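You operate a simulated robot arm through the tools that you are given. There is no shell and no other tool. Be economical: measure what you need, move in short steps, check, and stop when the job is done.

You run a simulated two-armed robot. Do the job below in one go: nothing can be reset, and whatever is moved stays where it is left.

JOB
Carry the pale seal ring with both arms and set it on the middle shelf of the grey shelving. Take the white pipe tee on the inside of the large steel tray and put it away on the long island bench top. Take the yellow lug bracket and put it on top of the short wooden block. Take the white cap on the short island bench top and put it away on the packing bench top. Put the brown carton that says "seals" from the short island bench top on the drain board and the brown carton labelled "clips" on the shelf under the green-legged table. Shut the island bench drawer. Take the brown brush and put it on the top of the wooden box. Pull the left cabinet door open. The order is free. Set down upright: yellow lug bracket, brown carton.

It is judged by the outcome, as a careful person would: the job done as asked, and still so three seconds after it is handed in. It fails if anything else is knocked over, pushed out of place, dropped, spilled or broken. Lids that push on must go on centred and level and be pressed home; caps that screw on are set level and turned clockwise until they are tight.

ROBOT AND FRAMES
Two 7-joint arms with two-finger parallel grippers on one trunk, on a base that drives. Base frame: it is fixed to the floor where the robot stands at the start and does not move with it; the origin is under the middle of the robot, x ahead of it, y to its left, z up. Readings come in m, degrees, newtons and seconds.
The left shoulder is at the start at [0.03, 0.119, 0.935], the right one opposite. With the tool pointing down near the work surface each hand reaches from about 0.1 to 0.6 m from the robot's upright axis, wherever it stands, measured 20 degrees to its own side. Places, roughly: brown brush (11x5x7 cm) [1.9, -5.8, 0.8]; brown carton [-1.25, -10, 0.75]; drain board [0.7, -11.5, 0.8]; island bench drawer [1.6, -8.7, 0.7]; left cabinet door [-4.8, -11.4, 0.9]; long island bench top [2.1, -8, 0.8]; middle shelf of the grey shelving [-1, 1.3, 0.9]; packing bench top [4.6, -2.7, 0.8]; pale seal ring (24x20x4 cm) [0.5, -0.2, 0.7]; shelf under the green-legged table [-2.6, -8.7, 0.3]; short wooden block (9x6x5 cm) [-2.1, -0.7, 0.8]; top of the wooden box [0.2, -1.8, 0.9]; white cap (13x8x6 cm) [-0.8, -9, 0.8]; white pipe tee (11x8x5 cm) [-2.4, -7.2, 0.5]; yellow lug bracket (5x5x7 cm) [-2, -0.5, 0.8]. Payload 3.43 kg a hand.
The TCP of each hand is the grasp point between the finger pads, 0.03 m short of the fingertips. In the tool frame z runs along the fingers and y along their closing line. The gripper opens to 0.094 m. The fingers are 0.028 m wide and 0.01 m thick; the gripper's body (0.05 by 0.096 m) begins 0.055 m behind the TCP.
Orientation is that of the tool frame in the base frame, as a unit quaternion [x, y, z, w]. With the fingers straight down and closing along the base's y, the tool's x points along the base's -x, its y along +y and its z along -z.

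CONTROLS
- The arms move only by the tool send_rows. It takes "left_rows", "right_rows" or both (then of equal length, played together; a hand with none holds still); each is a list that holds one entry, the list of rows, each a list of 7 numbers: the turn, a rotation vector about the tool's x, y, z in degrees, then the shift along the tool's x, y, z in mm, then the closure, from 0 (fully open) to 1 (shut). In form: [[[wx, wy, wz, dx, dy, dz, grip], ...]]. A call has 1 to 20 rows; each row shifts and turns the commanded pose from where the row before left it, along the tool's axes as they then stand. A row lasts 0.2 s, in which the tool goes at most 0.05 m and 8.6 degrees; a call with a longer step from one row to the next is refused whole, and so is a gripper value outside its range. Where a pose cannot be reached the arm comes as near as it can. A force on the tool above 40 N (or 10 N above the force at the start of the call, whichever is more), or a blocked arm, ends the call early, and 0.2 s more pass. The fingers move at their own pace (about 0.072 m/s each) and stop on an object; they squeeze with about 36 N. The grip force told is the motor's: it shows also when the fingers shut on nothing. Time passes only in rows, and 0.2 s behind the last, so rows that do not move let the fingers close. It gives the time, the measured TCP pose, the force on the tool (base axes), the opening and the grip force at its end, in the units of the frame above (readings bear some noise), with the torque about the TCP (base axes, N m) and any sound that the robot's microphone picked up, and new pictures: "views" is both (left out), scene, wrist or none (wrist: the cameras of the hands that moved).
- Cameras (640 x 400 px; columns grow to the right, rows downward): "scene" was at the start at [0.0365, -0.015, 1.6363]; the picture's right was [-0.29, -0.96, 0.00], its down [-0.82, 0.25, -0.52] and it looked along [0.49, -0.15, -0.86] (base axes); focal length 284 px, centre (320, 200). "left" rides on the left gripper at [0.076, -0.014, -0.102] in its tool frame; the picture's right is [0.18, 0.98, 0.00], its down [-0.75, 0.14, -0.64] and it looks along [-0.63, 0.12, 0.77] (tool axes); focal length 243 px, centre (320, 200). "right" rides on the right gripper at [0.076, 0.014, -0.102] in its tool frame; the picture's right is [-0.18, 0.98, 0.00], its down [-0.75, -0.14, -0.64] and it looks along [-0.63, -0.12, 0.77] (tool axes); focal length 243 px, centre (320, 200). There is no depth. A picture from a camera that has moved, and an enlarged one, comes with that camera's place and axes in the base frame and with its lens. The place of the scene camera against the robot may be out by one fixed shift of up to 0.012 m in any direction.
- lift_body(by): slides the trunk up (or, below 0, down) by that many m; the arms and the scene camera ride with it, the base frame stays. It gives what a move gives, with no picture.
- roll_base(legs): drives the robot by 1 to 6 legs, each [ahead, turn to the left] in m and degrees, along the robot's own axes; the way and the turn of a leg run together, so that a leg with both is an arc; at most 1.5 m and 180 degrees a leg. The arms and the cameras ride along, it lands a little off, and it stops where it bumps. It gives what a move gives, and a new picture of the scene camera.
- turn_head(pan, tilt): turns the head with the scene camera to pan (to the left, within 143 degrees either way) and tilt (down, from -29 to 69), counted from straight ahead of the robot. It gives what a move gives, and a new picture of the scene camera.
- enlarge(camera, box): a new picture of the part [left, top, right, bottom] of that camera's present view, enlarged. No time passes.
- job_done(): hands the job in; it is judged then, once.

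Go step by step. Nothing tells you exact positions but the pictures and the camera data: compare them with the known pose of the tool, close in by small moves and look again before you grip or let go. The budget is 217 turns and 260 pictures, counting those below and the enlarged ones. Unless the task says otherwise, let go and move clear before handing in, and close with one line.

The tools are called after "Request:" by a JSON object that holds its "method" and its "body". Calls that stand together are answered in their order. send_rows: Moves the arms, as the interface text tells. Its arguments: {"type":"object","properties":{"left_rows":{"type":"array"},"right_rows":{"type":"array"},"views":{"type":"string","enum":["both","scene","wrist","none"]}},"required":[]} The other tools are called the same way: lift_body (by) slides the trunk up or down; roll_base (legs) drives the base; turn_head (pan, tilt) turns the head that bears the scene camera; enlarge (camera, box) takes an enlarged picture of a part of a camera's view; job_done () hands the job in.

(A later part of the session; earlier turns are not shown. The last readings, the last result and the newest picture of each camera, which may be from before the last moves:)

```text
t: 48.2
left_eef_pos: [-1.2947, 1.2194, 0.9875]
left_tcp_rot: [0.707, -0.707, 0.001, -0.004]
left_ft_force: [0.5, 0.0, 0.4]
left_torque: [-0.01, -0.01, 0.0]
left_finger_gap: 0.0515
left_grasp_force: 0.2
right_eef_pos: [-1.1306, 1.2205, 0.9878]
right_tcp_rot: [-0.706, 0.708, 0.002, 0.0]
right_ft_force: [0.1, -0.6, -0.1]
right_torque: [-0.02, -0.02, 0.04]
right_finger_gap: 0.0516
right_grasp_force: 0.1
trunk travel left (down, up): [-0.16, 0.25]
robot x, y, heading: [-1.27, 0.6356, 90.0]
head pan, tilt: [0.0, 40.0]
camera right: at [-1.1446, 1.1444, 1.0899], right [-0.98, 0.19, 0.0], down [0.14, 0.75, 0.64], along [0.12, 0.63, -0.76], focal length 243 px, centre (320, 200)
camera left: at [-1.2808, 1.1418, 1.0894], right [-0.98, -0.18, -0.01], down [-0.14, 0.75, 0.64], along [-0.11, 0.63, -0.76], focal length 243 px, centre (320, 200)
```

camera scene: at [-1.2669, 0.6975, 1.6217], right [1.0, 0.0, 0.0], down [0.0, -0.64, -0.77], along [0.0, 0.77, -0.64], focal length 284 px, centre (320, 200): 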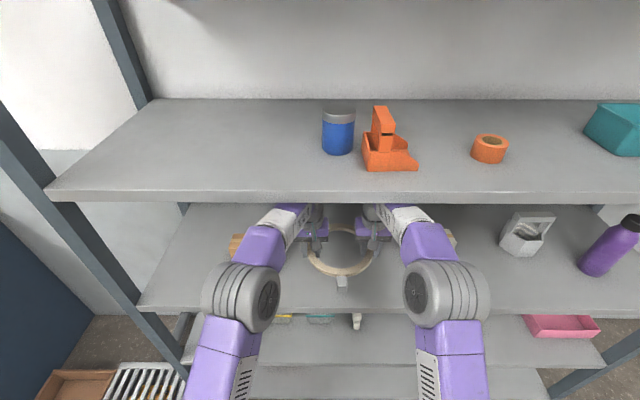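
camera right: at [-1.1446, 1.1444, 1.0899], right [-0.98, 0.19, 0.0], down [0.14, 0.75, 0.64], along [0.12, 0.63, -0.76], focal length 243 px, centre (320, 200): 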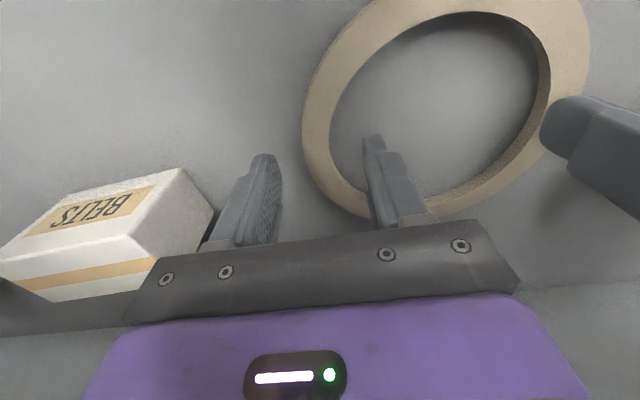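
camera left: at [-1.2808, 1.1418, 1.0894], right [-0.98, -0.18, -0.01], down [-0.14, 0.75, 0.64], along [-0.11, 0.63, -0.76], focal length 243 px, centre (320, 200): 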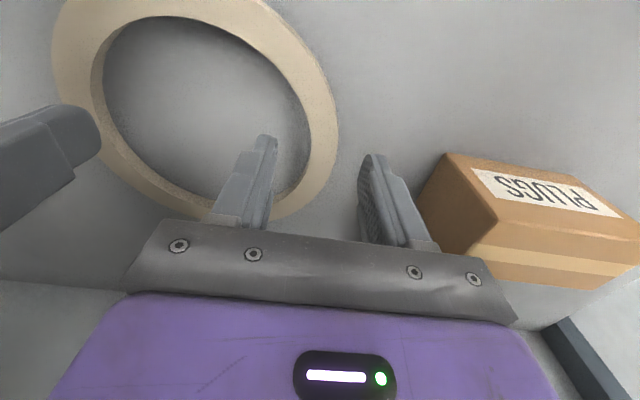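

The ring is resting on the shelf. I'll rise slightly more, back out, and look for the bracket at [-2, -0.5].

Request:
{"method": "send_rows", "body": {"left_rows": [[[0, 0, 0, 0, 0, -12, 0.45], [0, 0, 0, 0, 0, 0, 0.45]]], "right_rows": [[[0, 0, 0, 0, 0, -12, 0.45], [0, 0, 0, 0, 0, 0, 0.45]]], "views": "none"}}

Request:
{"method": "roll_base", "body": {"legs": [[-0.45, 0]]}}

Request:
{"method": "turn_head", "body": {"pan": 130, "tilt": 30}}

```text
t: 48.8
left_eef_pos: [-1.2932, 1.2195, 0.9997]
left_tcp_rot: [0.707, -0.707, 0.0, -0.004]
left_ft_force: [0.0, 0.0, -0.2]
left_torque: [-0.02, 0.0, 0.01]
left_finger_gap: 0.0518
left_grasp_force: 0.1
right_eef_pos: [-1.1299, 1.221, 0.997]
right_tcp_rot: [-0.707, 0.707, 0.001, 0.0]
right_ft_force: [0.0, 0.0, -0.4]
right_torque: [-0.01, -0.01, -0.02]
right_finger_gap: 0.0517
right_grasp_force: 0.1
trunk travel left (down, up): [-0.16, 0.25]
robot x, y, heading: [-1.2679, 0.6335, 90.0]
head pan, tilt: [0.0, 40.0]
```

```text
t: 51.5
left_eef_pos: [-1.2921, 0.7702, 0.9998]
left_tcp_rot: [-0.707, 0.707, -0.001, 0.003]
left_ft_force: [0.0, -0.2, 0.4]
left_torque: [0.08, 0.01, 0.01]
left_finger_gap: 0.0519
left_grasp_force: 0.1
right_eef_pos: [-1.1277, 0.7717, 1.0005]
right_tcp_rot: [-0.705, 0.709, 0.002, 0.001]
right_ft_force: [-0.5, 0.0, 0.4]
right_torque: [0.03, -0.01, 0.02]
right_finger_gap: 0.0519
right_grasp_force: 0.1
trunk travel left (down, up): [-0.16, 0.25]
robot x, y, heading: [-1.2666, 0.1867, 89.9]
head pan, tilt: [0.0, 40.0]
camera scene: at [-1.2656, 0.2463, 1.6219], right [1.0, 0.0, 0.0], down [0.0, -0.64, -0.77], along [0.0, 0.77, -0.64], focal length 284 px, centre (320, 200)
```

scene: 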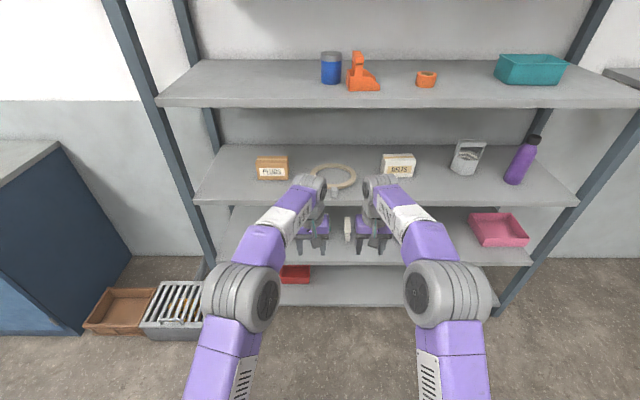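

```text
t: 53.6
left_eef_pos: [-1.2926, 0.7701, 0.9985]
left_tcp_rot: [-0.706, 0.708, -0.001, 0.003]
left_ft_force: [-0.5, 0.3, -0.3]
left_torque: [0.04, -0.03, -0.04]
left_finger_gap: 0.0518
left_grasp_force: 0.0
right_eef_pos: [-1.1271, 0.7732, 0.9994]
right_tcp_rot: [-0.706, 0.708, 0.002, 0.001]
right_ft_force: [-0.5, 0.3, -0.5]
right_torque: [0.0, 0.02, 0.03]
right_finger_gap: 0.0514
right_grasp_force: 0.1
trunk travel left (down, up): [-0.16, 0.25]
robot x, y, heading: [-1.2668, 0.1906, 89.9]
head pan, tilt: [130.0, 30.0]
camera scene: at [-1.3347, 0.1038, 1.6372], right [-0.64, 0.77, 0.0], down [0.38, 0.32, -0.87], along [-0.66, -0.56, -0.5], focal length 284 px, centre (320, 200)
```

scene: 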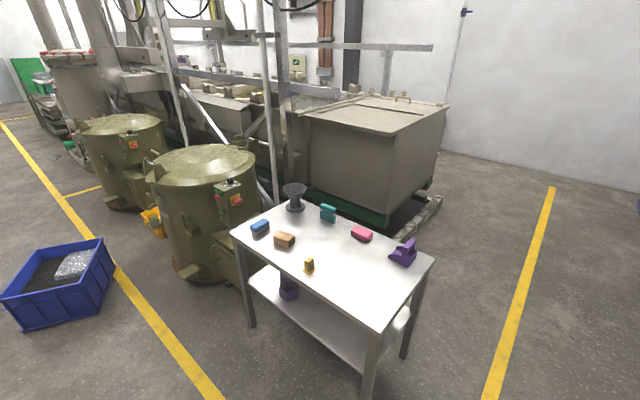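

The ring sits safely between the boxes. The worktable spans about x -2.43 to -1.94 and y -1.0 to -0.14, with the yellow bracket near [-2.03, -0.55] and the wooden block near [-2.05, -0.73]. I'll raise the trunk and drive to face the table.

Request:
{"method": "lift_body", "body": {"by": 0.14}}

Request:
{"method": "roll_base", "body": {"legs": [[0, 157.6], [0.74, 0], [0, -67.6]]}}

Request:
{"method": "turn_head", "body": {"pan": 15, "tilt": 55}}

```text
t: 55.3
left_eef_pos: [-1.2915, 0.7707, 1.1386]
left_tcp_rot: [-0.706, 0.708, 0.0, 0.003]
left_ft_force: [0.2, 0.0, -0.1]
left_torque: [-0.02, 0.0, 0.0]
left_finger_gap: 0.0516
left_grasp_force: 0.1
right_eef_pos: [-1.1273, 0.7721, 1.1389]
right_tcp_rot: [-0.706, 0.708, 0.002, 0.001]
right_ft_force: [-0.2, 0.5, 0.8]
right_torque: [0.03, -0.02, 0.02]
right_finger_gap: 0.0514
right_grasp_force: 0.1
trunk travel left (down, up): [-0.3, 0.11]
robot x, y, heading: [-1.269, 0.1828, 90.2]
head pan, tilt: [130.0, 30.0]
```

```text
t: 68.8
left_eef_pos: [-2.1145, -0.5348, 1.1383]
left_tcp_rot: [1.0, 0.002, -0.002, -0.003]
left_ft_force: [0.4, 1.1, 0.4]
left_torque: [-0.04, 0.0, -0.01]
left_finger_gap: 0.0519
left_grasp_force: 0.0
right_eef_pos: [-2.1178, -0.3703, 1.1402]
right_tcp_rot: [1.0, 0.001, -0.002, 0.001]
right_ft_force: [-0.8, 0.0, 0.4]
right_torque: [0.0, 0.03, -0.02]
right_finger_gap: 0.0517
right_grasp_force: 0.1
trunk travel left (down, up): [-0.3, 0.11]
robot x, y, heading: [-1.5313, -0.5045, -179.4]
head pan, tilt: [130.0, 30.0]
camera scene: at [-1.441, -0.5697, 1.7772], right [-0.76, -0.65, 0.0], down [-0.32, 0.38, -0.87], along [0.56, -0.66, -0.5], focal length 284 px, centre (320, 200)
```

scene: 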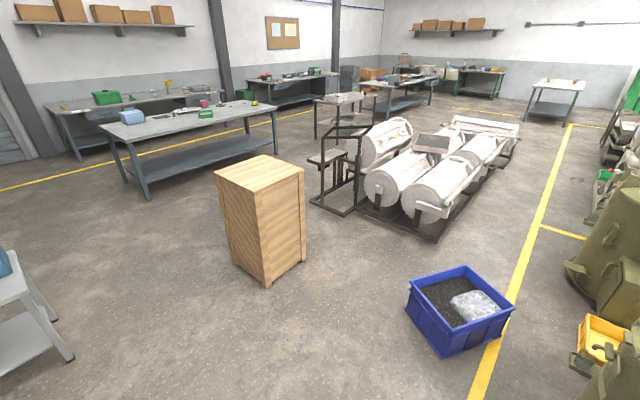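

```text
t: 70.8
left_eef_pos: [-2.1141, -0.5347, 1.1386]
left_tcp_rot: [1.0, 0.003, -0.003, -0.002]
left_ft_force: [0.7, -0.1, 0.6]
left_torque: [-0.03, 0.03, 0.02]
left_finger_gap: 0.0517
left_grasp_force: 0.0
right_eef_pos: [-2.1168, -0.3703, 1.1404]
right_tcp_rot: [1.0, 0.001, -0.002, 0.001]
right_ft_force: [0.8, 0.1, -0.8]
right_torque: [-0.01, 0.01, 0.01]
right_finger_gap: 0.0515
right_grasp_force: 0.1
trunk travel left (down, up): [-0.3, 0.11]
robot x, y, heading: [-1.5306, -0.5087, -179.6]
head pan, tilt: [15.0, 55.0]
camera scene: at [-1.5691, -0.5204, 1.7411], right [-0.27, 0.96, 0.0], down [0.79, 0.22, -0.57], along [-0.55, -0.15, -0.82], focal length 284 px, centre (320, 200)
```

scene: 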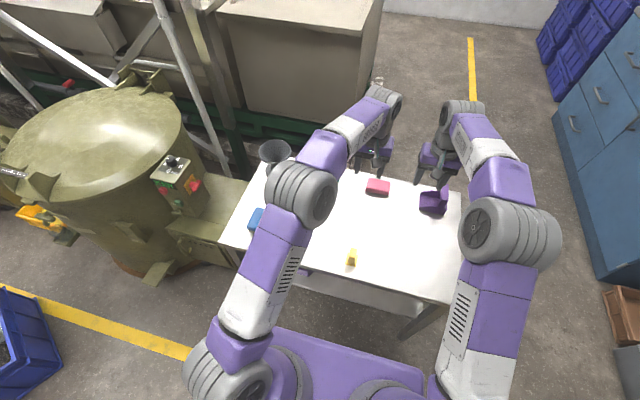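

The bracket is visible near [-2.01, -0.52], with the block hidden behind the left arm. I'll bring the left hand above the bracket and open it.

Request:
{"method": "send_rows", "body": {"left_rows": [[[0, 0, 0, 15, 0, 33, 0], [0, 0, 0, 15, 0, 33, 0], [0, 0, 0, 15, 0, 33, 0], [0, 0, 0, 15, -3, 33, 0], [0, 0, 0, 15, -3, 33, 0], [0, 0, 0, 10, -3, 33, 0], [0, 0, 0, 10, -3, 30, 0], [0, 0, 0, 0, 0, 0, 0]]], "views": "both"}}

```text
t: 72.6
left_eef_pos: [-2.0207, -0.5205, 0.9115]
left_tcp_rot: [1.0, 0.001, -0.002, -0.003]
left_ft_force: [-0.3, 0.2, 0.0]
left_torque: [-0.02, 0.02, 0.0]
left_finger_gap: 0.094
left_grasp_force: 0.2
right_eef_pos: [-2.117, -0.3695, 1.1403]
right_tcp_rot: [1.0, 0.001, -0.001, 0.001]
right_ft_force: [0.2, -1.1, 1.3]
right_torque: [-0.02, -0.02, -0.01]
right_finger_gap: 0.0517
right_grasp_force: 0.0
trunk travel left (down, up): [-0.3, 0.11]
robot x, y, heading: [-1.532, -0.5089, -179.3]
head pan, tilt: [15.0, 55.0]
camera scene: at [-1.569, -0.5206, 1.7412], right [-0.27, 0.96, 0.0], down [0.79, 0.22, -0.57], along [-0.55, -0.15, -0.82], focal length 284 px, centre (320, 200)
camera left: at [-1.9448, -0.5078, 1.0137], right [0.19, -0.98, -0.01], down [-0.75, -0.15, 0.64], along [-0.63, -0.12, -0.76], focal length 243 px, centre (320, 200)
```

scene: 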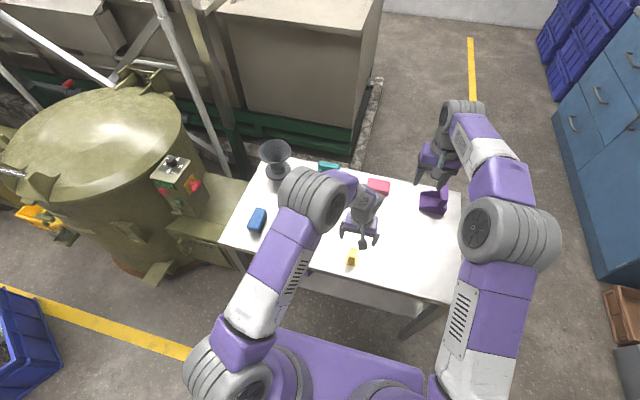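
left: 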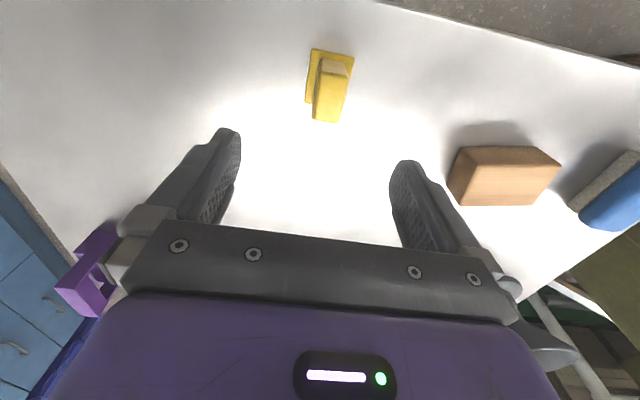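

The bracket stands on its base plate, and the wooden block shows at right. I'll zoom in for the shapes.

Request:
{"method": "enlarge", "body": {"camera": "left", "box": [270, 20, 590, 220]}}

Request:
{"method": "enlarge", "body": {"camera": "scene", "box": [230, 200, 390, 300]}}

```text
2.00 times, centred on (430, 120) of left
camera zoom: at [-1.9448, -0.5078, 1.0137], right [0.19, -0.98, -0.01], down [-0.75, -0.15, 0.64], along [-0.63, -0.12, -0.76], focal length 485 px, centre (100, 360)
```

zoom: 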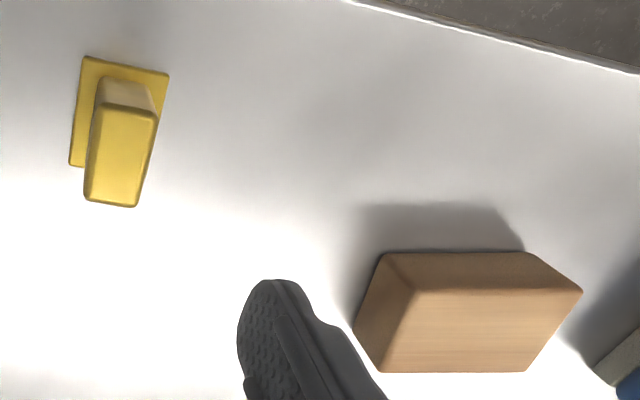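

```text
4.00 times, centred on (310, 250) of scene
camera zoom: at [-1.569, -0.5206, 1.7412], right [-0.27, 0.96, 0.0], down [0.79, 0.22, -0.57], along [-0.55, -0.15, -0.82], focal length 1137 px, centre (360, 0)
```

zoom: 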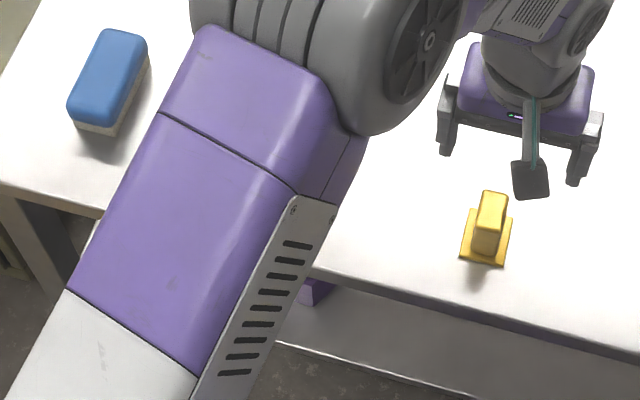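

The lug is about 2.3 cm thick along y and centred near [-2.006, -0.527], with the table at z≈0.75. I'll lower over it with the tips just above its base plate, then close.

Request:
{"method": "send_rows", "body": {"left_rows": [[[0, 0, 0, 14, 6.5, 20, 0], [0, 0, 0, 0, 0, 30, 0], [0, 0, 0, 0, 0, 25, 0], [0, 0, 0, 0, 0, 20, 0], [0, 0, 0, 0, 0, 13, 0], [0, 0, 0, 0, 0, 0, 0]]], "views": "wrist"}}

```text
t: 74.0
left_eef_pos: [-2.0062, -0.5262, 0.8033]
left_tcp_rot: [1.0, 0.002, -0.003, -0.003]
left_ft_force: [-0.1, 0.3, 0.4]
left_torque: [0.0, 0.01, -0.01]
left_finger_gap: 0.0941
left_grasp_force: 0.0
right_eef_pos: [-2.1167, -0.37, 1.1396]
right_tcp_rot: [1.0, 0.001, -0.002, 0.001]
right_ft_force: [0.1, 0.0, 0.0]
right_torque: [0.03, 0.0, 0.03]
right_finger_gap: 0.0517
right_grasp_force: 0.1
trunk travel left (down, up): [-0.3, 0.11]
robot x, y, heading: [-1.5265, -0.5054, -179.9]
head pan, tilt: [15.0, 55.0]
camera left: at [-1.9307, -0.5132, 0.9054], right [0.19, -0.98, -0.01], down [-0.75, -0.15, 0.64], along [-0.63, -0.12, -0.76], focal length 243 px, centre (320, 200)
```

left: 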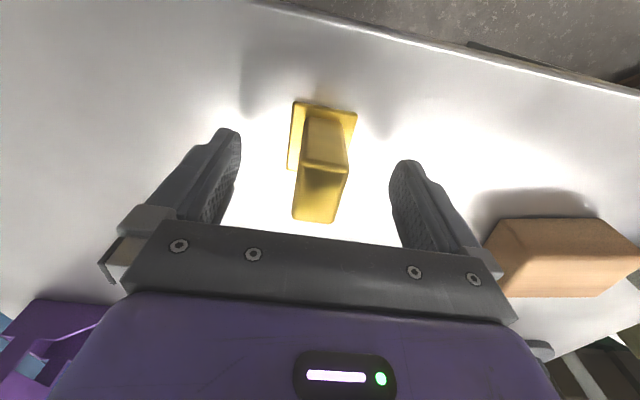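

The lug is centred between the fingers. I'll close and lift.

Request:
{"method": "send_rows", "body": {"left_rows": [[[0, 0, 0, 0, 0, 0, 0.5], [0, 0, 0, 0, 0, 0, 1], [0, 0, 0, 0, 0, 0, 1], [0, 0, 0, 0, 0, 0, 1], [0, 0, 0, 0, 0, 0, 1], [0, 0, 0, 0, 0, -10, 1], [0, 0, 0, 0, 0, -25, 1], [0, 0, 0, 0, 0, -30, 1], [0, 0, 0, 0, 0, -30, 1], [0, 0, 0, 0, 0, 0, 1]]], "views": "wrist"}}

```text
t: 76.2
left_eef_pos: [-2.0058, -0.5271, 0.8972]
left_tcp_rot: [1.0, 0.002, -0.002, -0.002]
left_ft_force: [0.5, -0.2, -1.7]
left_torque: [0.0, 0.0, 0.0]
left_finger_gap: 0.0288
left_grasp_force: 35.9
right_eef_pos: [-2.1179, -0.3694, 1.1391]
right_tcp_rot: [1.0, 0.001, -0.001, 0.001]
right_ft_force: [0.6, -0.6, 0.0]
right_torque: [0.04, 0.04, 0.01]
right_finger_gap: 0.0519
right_grasp_force: 0.1
trunk travel left (down, up): [-0.3, 0.11]
robot x, y, heading: [-1.5325, -0.5047, -179.5]
head pan, tilt: [15.0, 55.0]
camera left: at [-1.9304, -0.5144, 0.9998], right [0.19, -0.98, -0.01], down [-0.75, -0.15, 0.64], along [-0.63, -0.12, -0.77], focal length 243 px, centre (320, 200)
```

left: 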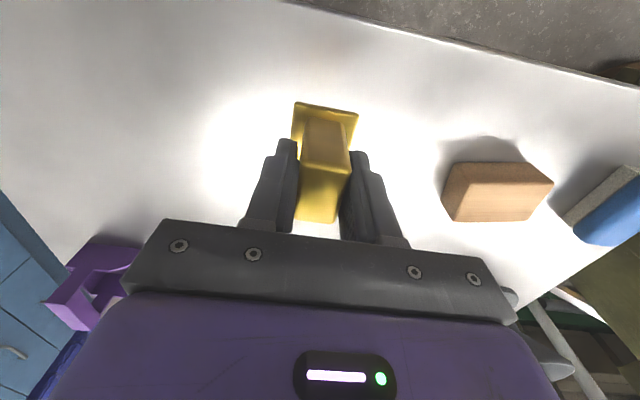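

The bracket is held. The block top is centred near [-2.063, -0.740, 0.80] and turned about 9°. I'll carry the bracket above it and align.

Request:
{"method": "send_rows", "body": {"left_rows": [[[0, 0, 0, -9.5, 35.5, 0, 1], [0, 0, 0, -9.5, 35.5, 0, 1], [0, 0, 0, -9.5, 35.5, 0, 1], [0, 0, 0, -9.5, 35.5, 0, 1], [0, 0, 0, -9.5, 35.5, 0, 1], [0, 0, 0, -9.5, 35.5, 0, 1], [0, 0, -8.5, 0, 0, 0, 1], [0, 0, 0, 0, 0, 0, 1]]], "views": "both"}}

Request:
{"method": "enlarge", "body": {"camera": "scene", "box": [230, 180, 390, 280]}}

```text
t: 78.0
left_eef_pos: [-2.0629, -0.7403, 0.8973]
left_tcp_rot: [0.997, 0.077, -0.002, -0.002]
left_ft_force: [0.5, -0.3, -0.7]
left_torque: [0.02, -0.01, 0.0]
left_finger_gap: 0.0286
left_grasp_force: 36.4
right_eef_pos: [-2.1181, -0.3708, 1.1398]
right_tcp_rot: [1.0, 0.002, -0.002, 0.0]
right_ft_force: [0.0, -0.3, -0.1]
right_torque: [-0.01, -0.01, 0.0]
right_finger_gap: 0.0518
right_grasp_force: 0.0
trunk travel left (down, up): [-0.3, 0.11]
robot x, y, heading: [-1.5287, -0.5072, -179.3]
head pan, tilt: [15.0, 55.0]
camera scene: at [-1.5693, -0.5211, 1.7411], right [-0.27, 0.96, 0.0], down [0.79, 0.22, -0.57], along [-0.55, -0.15, -0.82], focal length 284 px, centre (320, 200)
camera left: at [-1.9895, -0.7168, 1.0002], right [0.33, -0.94, -0.01], down [-0.72, -0.26, 0.64], along [-0.61, -0.21, -0.77], focal length 243 px, centre (320, 200)
```

scene: 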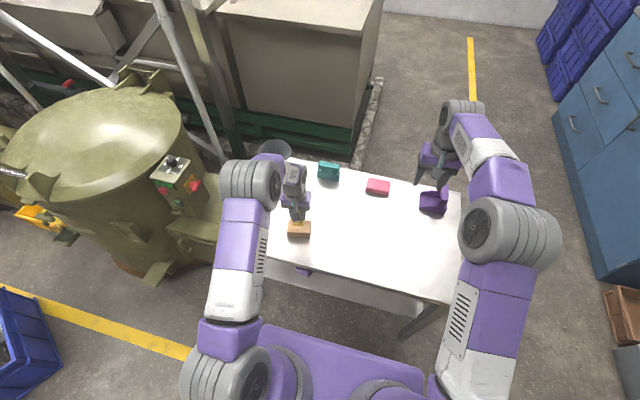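
left: 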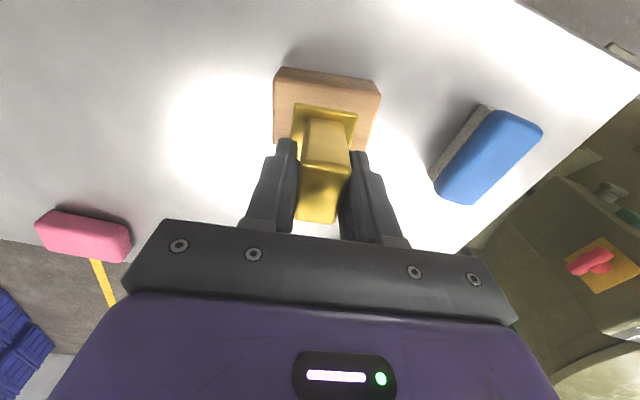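

```text
4.00 times, centred on (310, 230) of scene
camera zoom: at [-1.5693, -0.5211, 1.7411], right [-0.27, 0.96, 0.0], down [0.79, 0.22, -0.57], along [-0.55, -0.15, -0.82], focal length 1137 px, centre (360, 80)
```

zoom: 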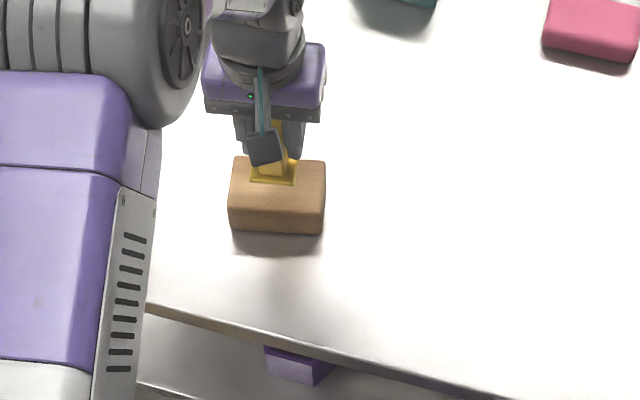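

The bracket is over the block, whose centre I refine to about [-2.071, -0.738]. I'll shift 8 mm and lower until contact.

Request:
{"method": "send_rows", "body": {"left_rows": [[[0, 0, 0, -8, 0, 10, 1], [0, 0, 0, 0, 0, 12, 1], [0, 0, 0, 0, 0, 8, 1], [0, 0, 0, 0, 0, 5, 1], [0, 0, 0, 0, 0, 3, 1], [0, 0, 0, 0, 0, 3, 1], [0, 0, 0, 0, 0, 0, 1]]], "views": "wrist"}}

Request:
{"method": "enlarge", "body": {"camera": "scene", "box": [230, 180, 390, 280]}}

```text
t: 79.6
left_eef_pos: [-2.0712, -0.741, 0.8556]
left_tcp_rot: [0.997, 0.076, -0.003, -0.002]
left_ft_force: [-0.1, -0.1, -0.4]
left_torque: [0.0, 0.03, 0.01]
left_finger_gap: 0.0289
left_grasp_force: 36.1
right_eef_pos: [-2.1181, -0.369, 1.1378]
right_tcp_rot: [1.0, 0.001, -0.002, 0.001]
right_ft_force: [0.2, -0.9, -0.7]
right_torque: [0.02, 0.0, 0.0]
right_finger_gap: 0.0515
right_grasp_force: 0.1
trunk travel left (down, up): [-0.3, 0.11]
robot x, y, heading: [-1.5317, -0.5025, -179.5]
head pan, tilt: [15.0, 55.0]
camera left: at [-1.9976, -0.7169, 0.9578], right [0.33, -0.94, -0.01], down [-0.72, -0.26, 0.64], along [-0.61, -0.21, -0.77], focal length 243 px, centre (320, 200)
```

left: 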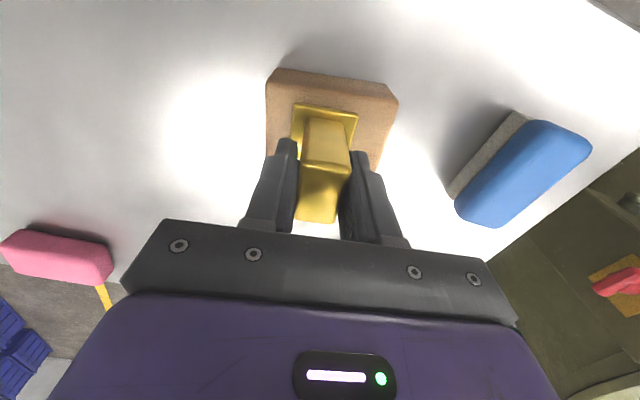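

```text
4.00 times, centred on (310, 230) of scene
camera zoom: at [-1.5692, -0.5204, 1.7411], right [-0.27, 0.96, 0.0], down [0.79, 0.22, -0.57], along [-0.55, -0.15, -0.82], focal length 1137 px, centre (360, 80)
```

zoom: 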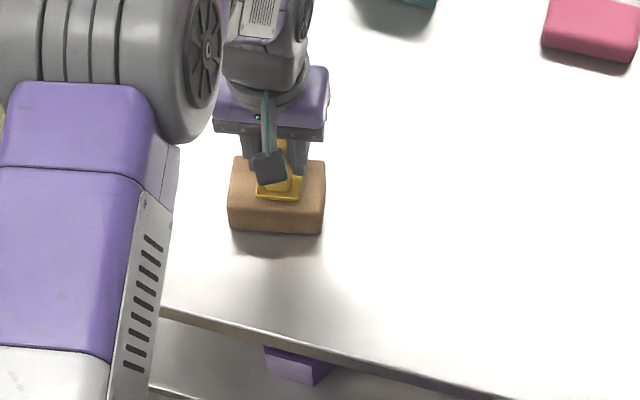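

The plate is slightly towards the near edge, so I'll shift another 5 mm back and lower gently to contact.

Request:
{"method": "send_rows", "body": {"left_rows": [[[0, 0, 0, -5, 0, 0, 1], [0, 0, 0, 0, 0, 2, 1], [0, 0, 0, 0, 0, 2, 1], [0, 0, 0, 0, 0, 2, 1], [0, 0, 0, 0, 0, 2, 1], [0, 0, 0, 0, 0, 0, 1]]], "views": "wrist"}}

```text
t: 81.0
left_eef_pos: [-2.0764, -0.7421, 0.8484]
left_tcp_rot: [0.997, 0.077, -0.002, -0.003]
left_ft_force: [0.9, 0.2, 2.9]
left_torque: [-0.1, -0.04, 0.0]
left_finger_gap: 0.0286
left_grasp_force: 35.7
right_eef_pos: [-2.1165, -0.3696, 1.1391]
right_tcp_rot: [1.0, 0.001, -0.002, 0.001]
right_ft_force: [-0.3, 0.7, 1.4]
right_torque: [-0.02, 0.0, 0.06]
right_finger_gap: 0.0518
right_grasp_force: 0.0
trunk travel left (down, up): [-0.3, 0.11]
robot x, y, heading: [-1.5309, -0.5088, -179.6]
head pan, tilt: [15.0, 55.0]
camera left: at [-2.0029, -0.7178, 0.9506], right [0.33, -0.94, -0.01], down [-0.72, -0.26, 0.64], along [-0.61, -0.21, -0.76], focal length 243 px, centre (320, 200)
```

left: 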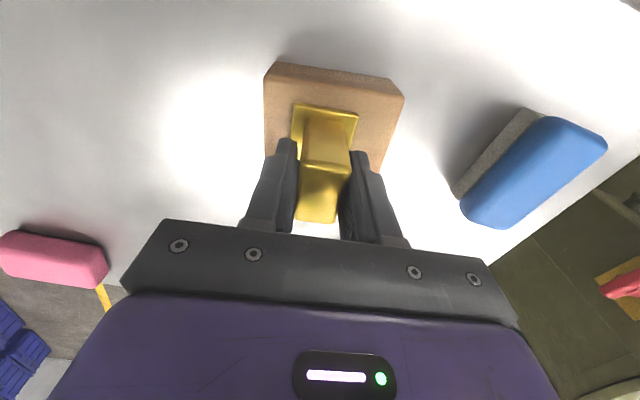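

Contact shows (2.9 N upward). I'll release and rise.

Request:
{"method": "send_rows", "body": {"left_rows": [[[0, 0, 0, 0, 0, 0.5, 1], [0, 0, 0, 0, 0, 0, 0.6], [0, 0, 0, 0, 0, 0, 0.3], [0, 0, 0, 0, 0, 0, 0.2], [0, 0, 0, 0, 0, -15, 0.2], [0, 0, 0, 0, 0, -30, 0.2], [0, 0, 0, 0, 0, -40, 0.2], [0, 0, 0, 0, 0, -40, 0.2], [0, 0, 0, 0, 0, -40, 0.2], [0, 0, 0, 0, 0, -40, 0.2], [0, 0, 0, 0, 0, 0, 0.2]]], "views": "both"}}

```text
t: 83.4
left_eef_pos: [-2.074, -0.7434, 1.053]
left_tcp_rot: [0.997, 0.076, -0.002, -0.003]
left_ft_force: [0.1, -0.6, -0.7]
left_torque: [-0.02, -0.01, 0.04]
left_finger_gap: 0.0751
left_grasp_force: 0.0
right_eef_pos: [-2.1172, -0.3706, 1.1384]
right_tcp_rot: [1.0, 0.002, -0.002, 0.002]
right_ft_force: [0.6, 0.3, 0.4]
right_torque: [0.0, -0.02, 0.03]
right_finger_gap: 0.0518
right_grasp_force: 0.0
trunk travel left (down, up): [-0.3, 0.11]
robot x, y, heading: [-1.5309, -0.5046, -179.5]
head pan, tilt: [15.0, 55.0]
camera scene: at [-1.5698, -0.5205, 1.7411], right [-0.27, 0.96, 0.0], down [0.79, 0.22, -0.57], along [-0.55, -0.15, -0.82], focal length 284 px, centre (320, 200)
camera left: at [-2.0015, -0.7202, 1.1555], right [0.33, -0.94, -0.01], down [-0.72, -0.26, 0.64], along [-0.61, -0.21, -0.77], focal length 243 px, centre (320, 200)
```

scene: 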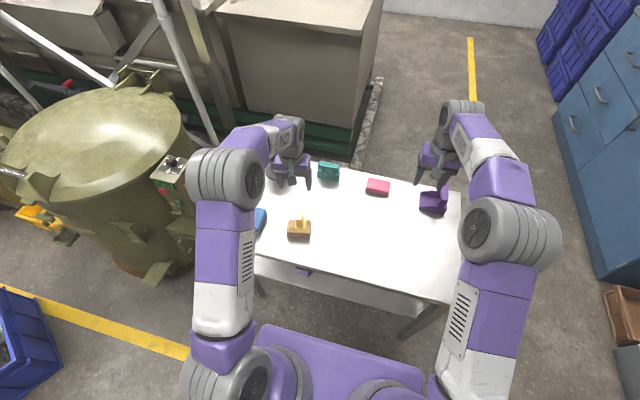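
left: 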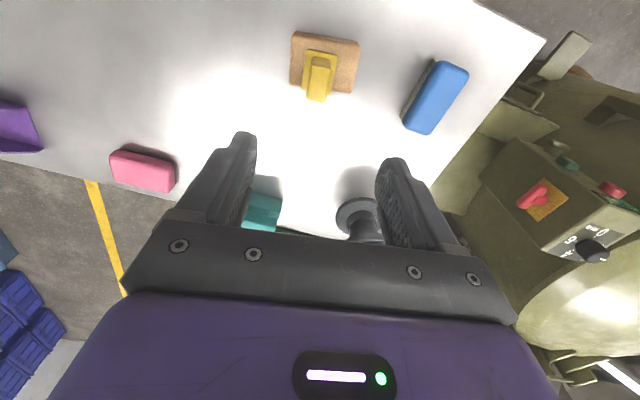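

The bracket stands on the block. Next I'll tuck the arms in, back away, turn to face -y and survey the route.

Request:
{"method": "send_rows", "body": {"left_rows": [[[0, 0, 8.5, 40, 0, -10, 0.2], [0, 0, 0, 40, 0, -10, 0.2], [0, 0, 0, 40, 0, -10, 0.2], [0, 0, 0, 40, 0, -10, 0.2], [0, 0, 0, 40, 0, -10, 0.2], [0, 0, 0, 0, 0, 0, 0.2]]], "right_rows": [[[0, 0, 0, 40, -12, 0, 0.2], [0, 0, 0, 40, -12, 0, 0.2], [0, 0, 0, 40, -12, 0, 0.2], [0, 0, 0, 40, -12, 0, 0.2], [0, 0, 0, 40, -12, 0, 0.2], [0, 0, 0, 0, 0, 0, 0.2]]], "views": "none"}}

Request:
{"method": "roll_base", "body": {"legs": [[-0.5, 0], [0, 90]]}}

Request:
{"method": "turn_head", "body": {"pan": 0, "tilt": 25}}

```text
t: 84.8
left_eef_pos: [-1.8742, -0.7392, 1.1018]
left_tcp_rot: [1.0, 0.002, -0.001, -0.002]
left_ft_force: [0.5, 0.9, -0.2]
left_torque: [-0.02, -0.05, -0.02]
left_finger_gap: 0.0752
left_grasp_force: 0.1
right_eef_pos: [-1.9195, -0.3106, 1.1369]
right_tcp_rot: [1.0, 0.002, -0.001, 0.001]
right_ft_force: [-0.7, -0.4, -0.6]
right_torque: [0.0, -0.02, -0.02]
right_finger_gap: 0.0752
right_grasp_force: 0.0
trunk travel left (down, up): [-0.3, 0.11]
robot x, y, heading: [-1.5319, -0.5066, -179.4]
head pan, tilt: [15.0, 55.0]
```

```text
t: 91.6
left_eef_pos: [-0.7905, -0.8379, 1.1011]
left_tcp_rot: [0.698, 0.716, -0.003, -0.001]
left_ft_force: [0.4, -0.3, 0.6]
left_torque: [0.04, 0.0, 0.02]
left_finger_gap: 0.0753
left_grasp_force: 0.1
right_eef_pos: [-1.2195, -0.8899, 1.1373]
right_tcp_rot: [0.698, 0.716, -0.001, 0.002]
right_ft_force: [-0.7, 0.2, 0.3]
right_torque: [-0.01, -0.01, -0.01]
right_finger_gap: 0.0754
right_grasp_force: 0.0
trunk travel left (down, up): [-0.3, 0.11]
robot x, y, heading: [-1.0351, -0.5004, -88.4]
head pan, tilt: [15.0, 55.0]
camera scene: at [-1.0104, -0.5346, 1.7411], right [-0.96, -0.29, 0.0], down [-0.24, 0.78, -0.57], along [0.17, -0.55, -0.82], focal length 284 px, centre (320, 200)
```

scene: 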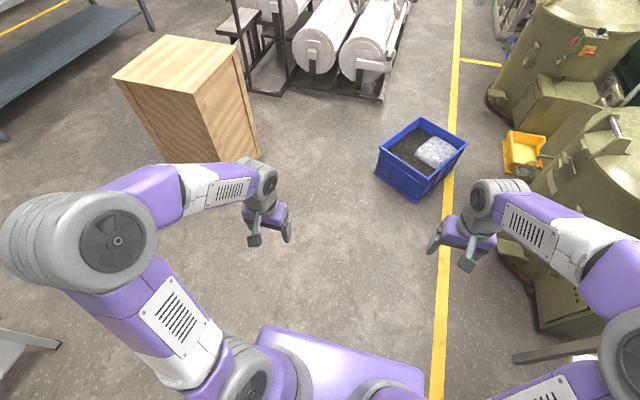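

```text
t: 92.5
left_eef_pos: [-0.7907, -0.8386, 1.1032]
left_tcp_rot: [0.697, 0.717, -0.003, 0.0]
left_ft_force: [0.5, 0.1, -0.4]
left_torque: [0.05, 0.04, -0.02]
left_finger_gap: 0.0751
left_grasp_force: 0.0
right_eef_pos: [-1.2183, -0.8904, 1.1376]
right_tcp_rot: [0.697, 0.717, -0.001, 0.001]
right_ft_force: [0.0, 0.1, -0.2]
right_torque: [0.02, 0.01, 0.02]
right_finger_gap: 0.0754
right_grasp_force: 0.0
trunk travel left (down, up): [-0.3, 0.11]
robot x, y, heading: [-1.0323, -0.5026, -88.0]
head pan, tilt: [0.0, 25.0]
camera scene: at [-1.0284, -0.5577, 1.7851], right [-1.0, -0.03, 0.0], down [-0.01, 0.42, -0.91], along [0.03, -0.91, -0.42], focal length 284 px, centre (320, 200)
```

scene: 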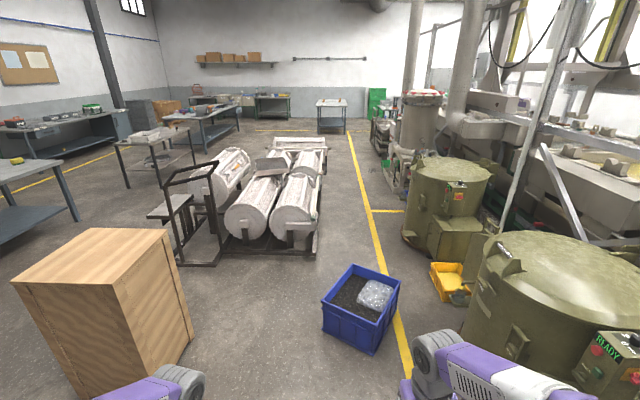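

The west corridor is pinched by the blue crate and the cart, so I'll go east: between the ring table and the wooden box (top x -0.05 to 0.39, y -1.98 to -1.53), then south along x≈1.4.

Request:
{"method": "roll_base", "body": {"legs": [[0, 62], [1.0, 0], [0, 26], [1.5, 0], [0, -90], [1.4, 0]]}}

```text
t: 119.0
left_eef_pos: [1.495, -2.7282, 1.1019]
left_tcp_rot: [0.716, 0.698, -0.003, -0.001]
left_ft_force: [-0.1, -0.6, -0.1]
left_torque: [0.02, -0.02, 0.01]
left_finger_gap: 0.0752
left_grasp_force: 0.1
right_eef_pos: [1.0657, -2.7553, 1.1375]
right_tcp_rot: [0.718, 0.696, -0.001, 0.001]
right_ft_force: [-0.6, 1.3, -1.2]
right_torque: [0.02, 0.0, 0.0]
right_finger_gap: 0.0753
right_grasp_force: 0.2
trunk travel left (down, up): [-0.3, 0.11]
robot x, y, heading: [1.2753, -2.3763, -91.7]
head pan, tilt: [0.0, 25.0]
camera scene: at [1.2747, -2.4341, 1.7851], right [-1.0, 0.03, 0.0], down [0.01, 0.42, -0.91], along [-0.02, -0.91, -0.42], focal length 284 px, centre (320, 200)
```

scene: 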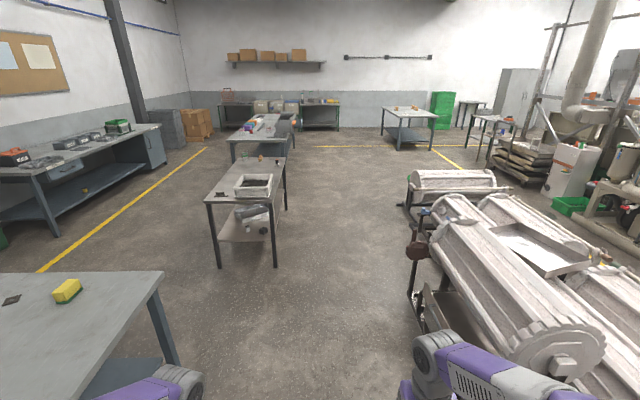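

The way south is clear between the cart and the brush table. I'll drive to about (1.05, -6.6) and look west for the steel tray with the tee.

Request:
{"method": "roll_base", "body": {"legs": [[0, -1.4], [1.45, 0], [1.45, 0], [1.35, 0], [0, -90]]}}

```text
t: 143.7
left_eef_pos: [0.7816, -6.8682, 1.1023]
left_tcp_rot: [1.0, -0.013, -0.002, -0.002]
left_ft_force: [0.4, 0.2, 0.0]
left_torque: [0.03, 0.0, -0.01]
left_finger_gap: 0.075
left_grasp_force: 0.0
right_eef_pos: [0.7524, -6.4381, 1.137]
right_tcp_rot: [1.0, -0.014, -0.002, 0.0]
right_ft_force: [0.1, 0.0, -0.8]
right_torque: [0.01, 0.01, 0.02]
right_finger_gap: 0.0752
right_grasp_force: 0.0
trunk travel left (down, up): [-0.3, 0.11]
robot x, y, heading: [1.1301, -6.6482, 178.6]
head pan, tilt: [0.0, 25.0]
camera scene: at [1.0709, -6.6403, 1.7851], right [0.02, 1.0, 0.0], down [0.42, -0.01, -0.91], along [-0.91, 0.02, -0.42], focal length 284 px, centre (320, 200)
```

scene: 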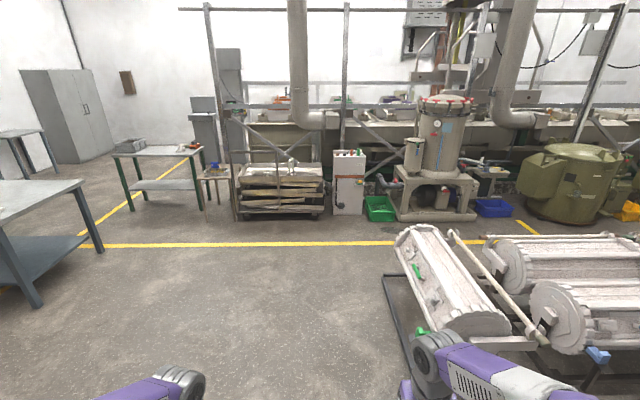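

I'll zoom in where the tee should be, near pixel (272, 178).

Request:
{"method": "enlarge", "body": {"camera": "scene", "box": [110, 120, 350, 270]}}

```text
2.67 times, centred on (230, 195) of scene
camera zoom: at [1.0709, -6.6403, 1.7851], right [0.02, 1.0, 0.0], down [0.42, -0.01, -0.91], along [-0.91, 0.02, -0.42], focal length 758 px, centre (560, 213)
```

zoom: 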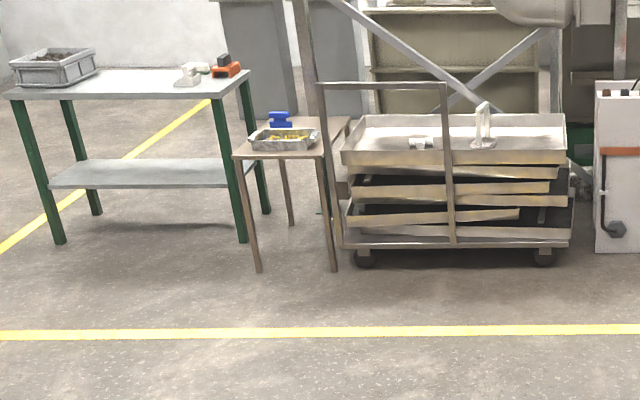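

A small white fitting sits in the top steel tray of a trolley, near [-2.5, -7.25], partly behind the trolley's push handle. I'll drive closer and look down.

Request:
{"method": "roll_base", "body": {"legs": [[0, 6.8], [1.35, 0], [1.3, 0], [0, -5.4]]}}

Request:
{"method": "turn_head", "body": {"pan": 10, "tilt": 42}}

```text
t: 157.6
left_eef_pos: [-1.8394, -7.192, 1.1031]
left_tcp_rot: [1.0, 0.015, -0.001, -0.002]
left_ft_force: [-0.2, 0.0, 0.8]
left_torque: [-0.01, 0.0, -0.04]
left_finger_gap: 0.0754
left_grasp_force: 0.0
right_eef_pos: [-1.8936, -6.7637, 1.137]
right_tcp_rot: [1.0, 0.014, -0.001, 0.001]
right_ft_force: [-0.3, -1.1, -0.4]
right_torque: [-0.01, 0.01, 0.0]
right_finger_gap: 0.0753
right_grasp_force: 0.0
trunk travel left (down, up): [-0.3, 0.11]
robot x, y, heading: [-1.5013, -6.9525, -177.8]
head pan, tilt: [0.0, 25.0]
camera scene: at [-1.5635, -6.9476, 1.7851], right [-0.03, 1.0, 0.0], down [0.42, 0.01, -0.91], along [-0.91, -0.03, -0.42], focal length 284 px, centre (320, 200)
```

scene: 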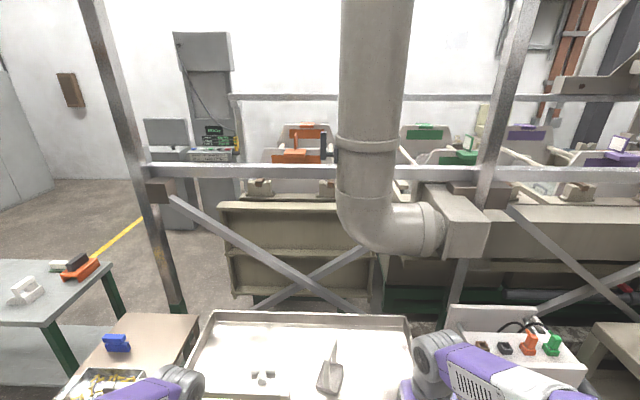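

```text
t: 158.4
left_eef_pos: [-1.8402, -7.1921, 1.1033]
left_tcp_rot: [1.0, 0.015, -0.002, -0.003]
left_ft_force: [0.1, 0.1, -0.2]
left_torque: [0.01, -0.01, 0.02]
left_finger_gap: 0.0753
left_grasp_force: 0.1
right_eef_pos: [-1.8937, -6.7643, 1.138]
right_tcp_rot: [1.0, 0.014, -0.002, 0.001]
right_ft_force: [0.2, 0.2, -0.1]
right_torque: [-0.04, 0.03, -0.01]
right_finger_gap: 0.0751
right_grasp_force: 0.0
trunk travel left (down, up): [-0.3, 0.11]
robot x, y, heading: [-1.5066, -6.9501, -178.4]
head pan, tilt: [10.0, 42.0]
camera scene: at [-1.5529, -6.9624, 1.7589], right [-0.21, 0.98, 0.0], down [0.65, 0.14, -0.74], along [-0.73, -0.15, -0.67], focal length 284 px, centre (320, 200)
```

scene: 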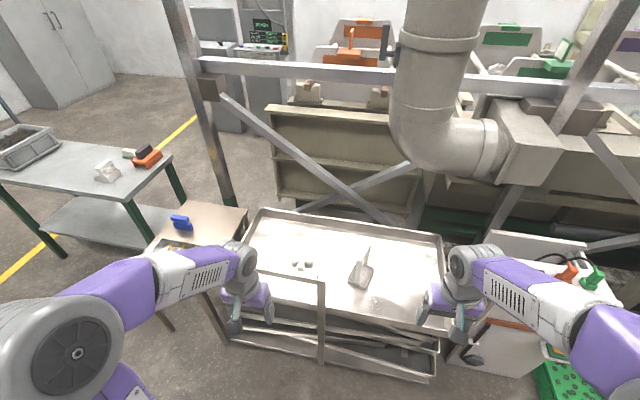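

Request:
{"method": "enlarge", "body": {"camera": "scene", "box": [220, 200, 460, 350]}}

```text
2.67 times, centred on (340, 275) of scene
camera zoom: at [-1.5529, -6.9624, 1.7589], right [-0.21, 0.98, 0.0], down [0.65, 0.14, -0.74], along [-0.73, -0.15, -0.67], focal length 758 px, centre (267, 0)
```

zoom: 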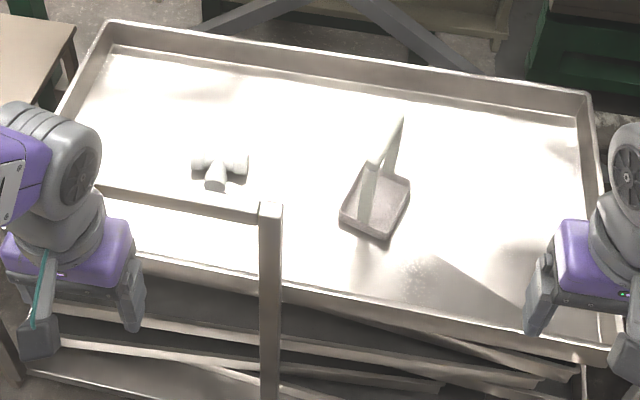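

The tee lies in the tray at about [-2.42, -7.23] with its stem towards me. The handle bar (x≈-2.08, z≈0.93, y -7.66 to -7.07) blocks the way from above, so I'll reach under the bar with the right hand pitched forward. First I'll reposition, lower the trunk and prepare the hand.

Request:
{"method": "roll_base", "body": {"legs": [[0, 88.4], [0.5, 0], [0, -88.4]]}}

Request:
{"method": "lift_body", "body": {"by": -0.25}}

Request:
{"method": "send_rows", "body": {"right_rows": [[[0, 0, 0, -35, 0, 0, 0], [0, 0, 0, -35, 0, 15, 0], [0, 0, 0, -35, 0, 30, 0], [0, 0, 0, -25, 0, 40, 0], [0, 0, 0, 0, 0, 45, 0], [0, -8.57, 0, 0, 0, 0, 0], [0, -8.57, 0, 0, 0, 0, 0], [0, -8.57, 0, 0, 0, 0, 0], [0, -8.57, 0, 0, 0, 0, 0], [0, -8.57, 0, 0, 0, 0, 0], [0, -8.57, 0, 0, 0, 0, 0], [0, -8.57, 0, 0, 0, 0, 0], [0, 0, 0, 0, 0, 0, 0], [0, 0, 0, 0, 0, 0, 0]]], "views": "both"}}

```text
t: 168.9
left_eef_pos: [-1.8593, -7.6766, 1.1028]
left_tcp_rot: [1.0, -0.009, -0.002, -0.003]
left_ft_force: [-0.5, -0.3, 0.4]
left_torque: [0.01, 0.01, -0.02]
left_finger_gap: 0.0754
left_grasp_force: 0.1
right_eef_pos: [-1.8929, -7.2474, 1.1376]
right_tcp_rot: [1.0, -0.01, -0.002, 0.001]
right_ft_force: [-0.2, 0.4, 0.3]
right_torque: [-0.02, -0.03, 0.03]
right_finger_gap: 0.075
right_grasp_force: 0.0
trunk travel left (down, up): [-0.3, 0.11]
robot x, y, heading: [-1.5109, -7.4516, 179.0]
head pan, tilt: [10.0, 42.0]
camera scene: at [-1.5621, -7.4608, 1.7589], right [-0.16, 0.99, 0.0], down [0.66, 0.11, -0.74], along [-0.73, -0.12, -0.67], focal length 284 px, centre (320, 200)
```

scene: 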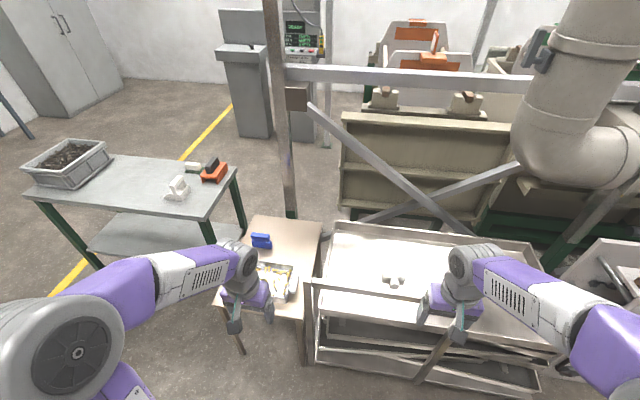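

```text
t: 171.5
left_eef_pos: [-1.8603, -7.6775, 0.8519]
left_tcp_rot: [1.0, -0.009, -0.002, -0.003]
left_ft_force: [-0.7, -0.5, -0.4]
left_torque: [-0.02, -0.01, -0.02]
left_finger_gap: 0.0752
left_grasp_force: 0.2
right_eef_pos: [-1.8922, -7.2482, 0.8884]
right_tcp_rot: [1.0, -0.01, -0.002, 0.001]
right_ft_force: [-0.2, -0.1, -0.1]
right_torque: [0.01, 0.02, -0.03]
right_finger_gap: 0.0753
right_grasp_force: 0.1
trunk travel left (down, up): [-0.05, 0.36]
robot x, y, heading: [-1.5095, -7.4508, 179.0]
head pan, tilt: [10.0, 42.0]
```

```text
t: 172.5
left_eef_pos: [-1.8599, -7.6771, 0.8526]
left_tcp_rot: [1.0, -0.008, -0.001, -0.003]
left_ft_force: [-1.6, -0.3, -0.1]
left_torque: [-0.01, -0.02, 0.01]
left_finger_gap: 0.0753
left_grasp_force: 0.0
right_eef_pos: [-2.0127, -7.2451, 0.8139]
right_tcp_rot: [1.0, -0.007, 0.006, 0.002]
right_ft_force: [14.3, 0.6, 5.6]
right_torque: [-0.15, 1.66, 0.17]
right_finger_gap: 0.0941
right_grasp_force: 0.0
trunk travel left (down, up): [-0.05, 0.36]
robot x, y, heading: [-1.5127, -7.4563, 179.2]
head pan, tilt: [10.0, 42.0]
stopped in row 5 (right hand): the force on the tool passed its limit at 104 N (the readings are from after the stop); the commanded pose is now the measured one
camera scene: at [-1.5613, -7.4609, 1.509], right [-0.16, 0.99, 0.0], down [0.66, 0.11, -0.74], along [-0.73, -0.12, -0.67], focal length 284 px, centre (320, 200)
camera right: at [-1.9377, -7.26, 0.9165], right [-0.2, -0.98, 0.0], down [-0.76, 0.15, 0.63], along [-0.62, 0.13, -0.77], focal length 243 px, centre (320, 200)
```

scene: 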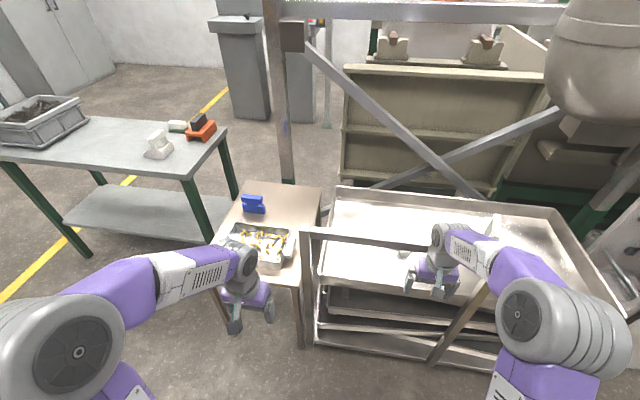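
right: 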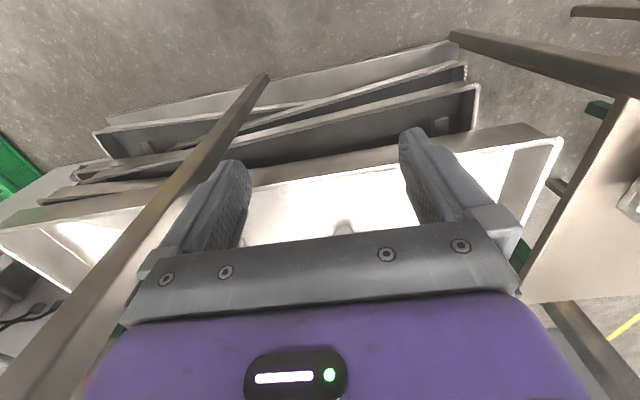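

The hand touched the handle bar because I stretched too far forward. I'll retreat towards the robot first and check that the trolley hasn't moved.

Request:
{"method": "send_rows", "body": {"right_rows": [[[0, 0, 0, 30, 0, 0, 0], [0, 0, 0, 40, 0, 0, 0], [0, 0, 0, 40, 0, 0, 0], [0, 0, 0, 0, 0, 0, 0]]], "views": "both"}}

```text
t: 173.5
left_eef_pos: [-1.86, -7.6759, 0.8515]
left_tcp_rot: [1.0, -0.009, -0.002, -0.002]
left_ft_force: [-1.2, -0.2, 0.2]
left_torque: [0.05, 0.0, -0.01]
left_finger_gap: 0.0754
left_grasp_force: 0.0
right_eef_pos: [-1.9036, -7.2457, 0.8128]
right_tcp_rot: [1.0, -0.007, 0.004, 0.0]
right_ft_force: [-0.6, -0.5, 0.7]
right_torque: [0.01, 0.03, 0.01]
right_finger_gap: 0.094
right_grasp_force: 0.0
trunk travel left (down, up): [-0.05, 0.36]
robot x, y, heading: [-1.5132, -7.4533, 179.5]
head pan, tilt: [10.0, 42.0]
camera scene: at [-1.5623, -7.4609, 1.5088], right [-0.16, 0.99, 0.0], down [0.66, 0.11, -0.74], along [-0.73, -0.12, -0.67], focal length 284 px, centre (320, 200)
camera right: at [-1.8279, -7.2615, 0.9152], right [-0.2, -0.98, 0.0], down [-0.76, 0.15, 0.64], along [-0.62, 0.13, -0.77], focal length 243 px, centre (320, 200)
```

scene: 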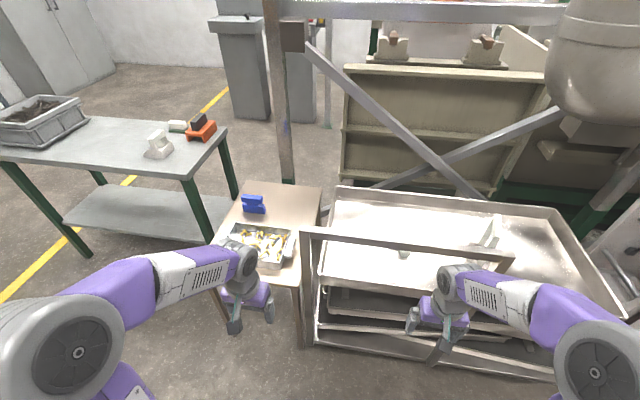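
right: 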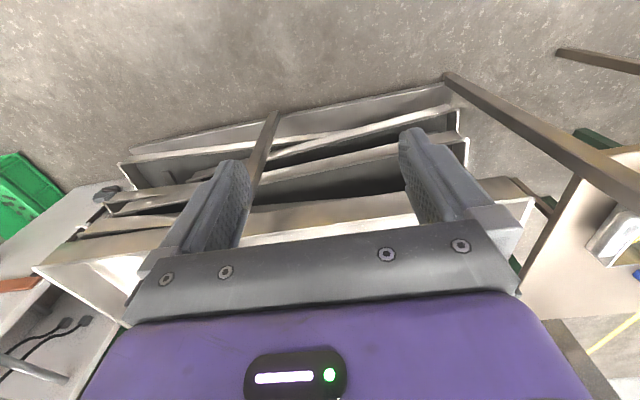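

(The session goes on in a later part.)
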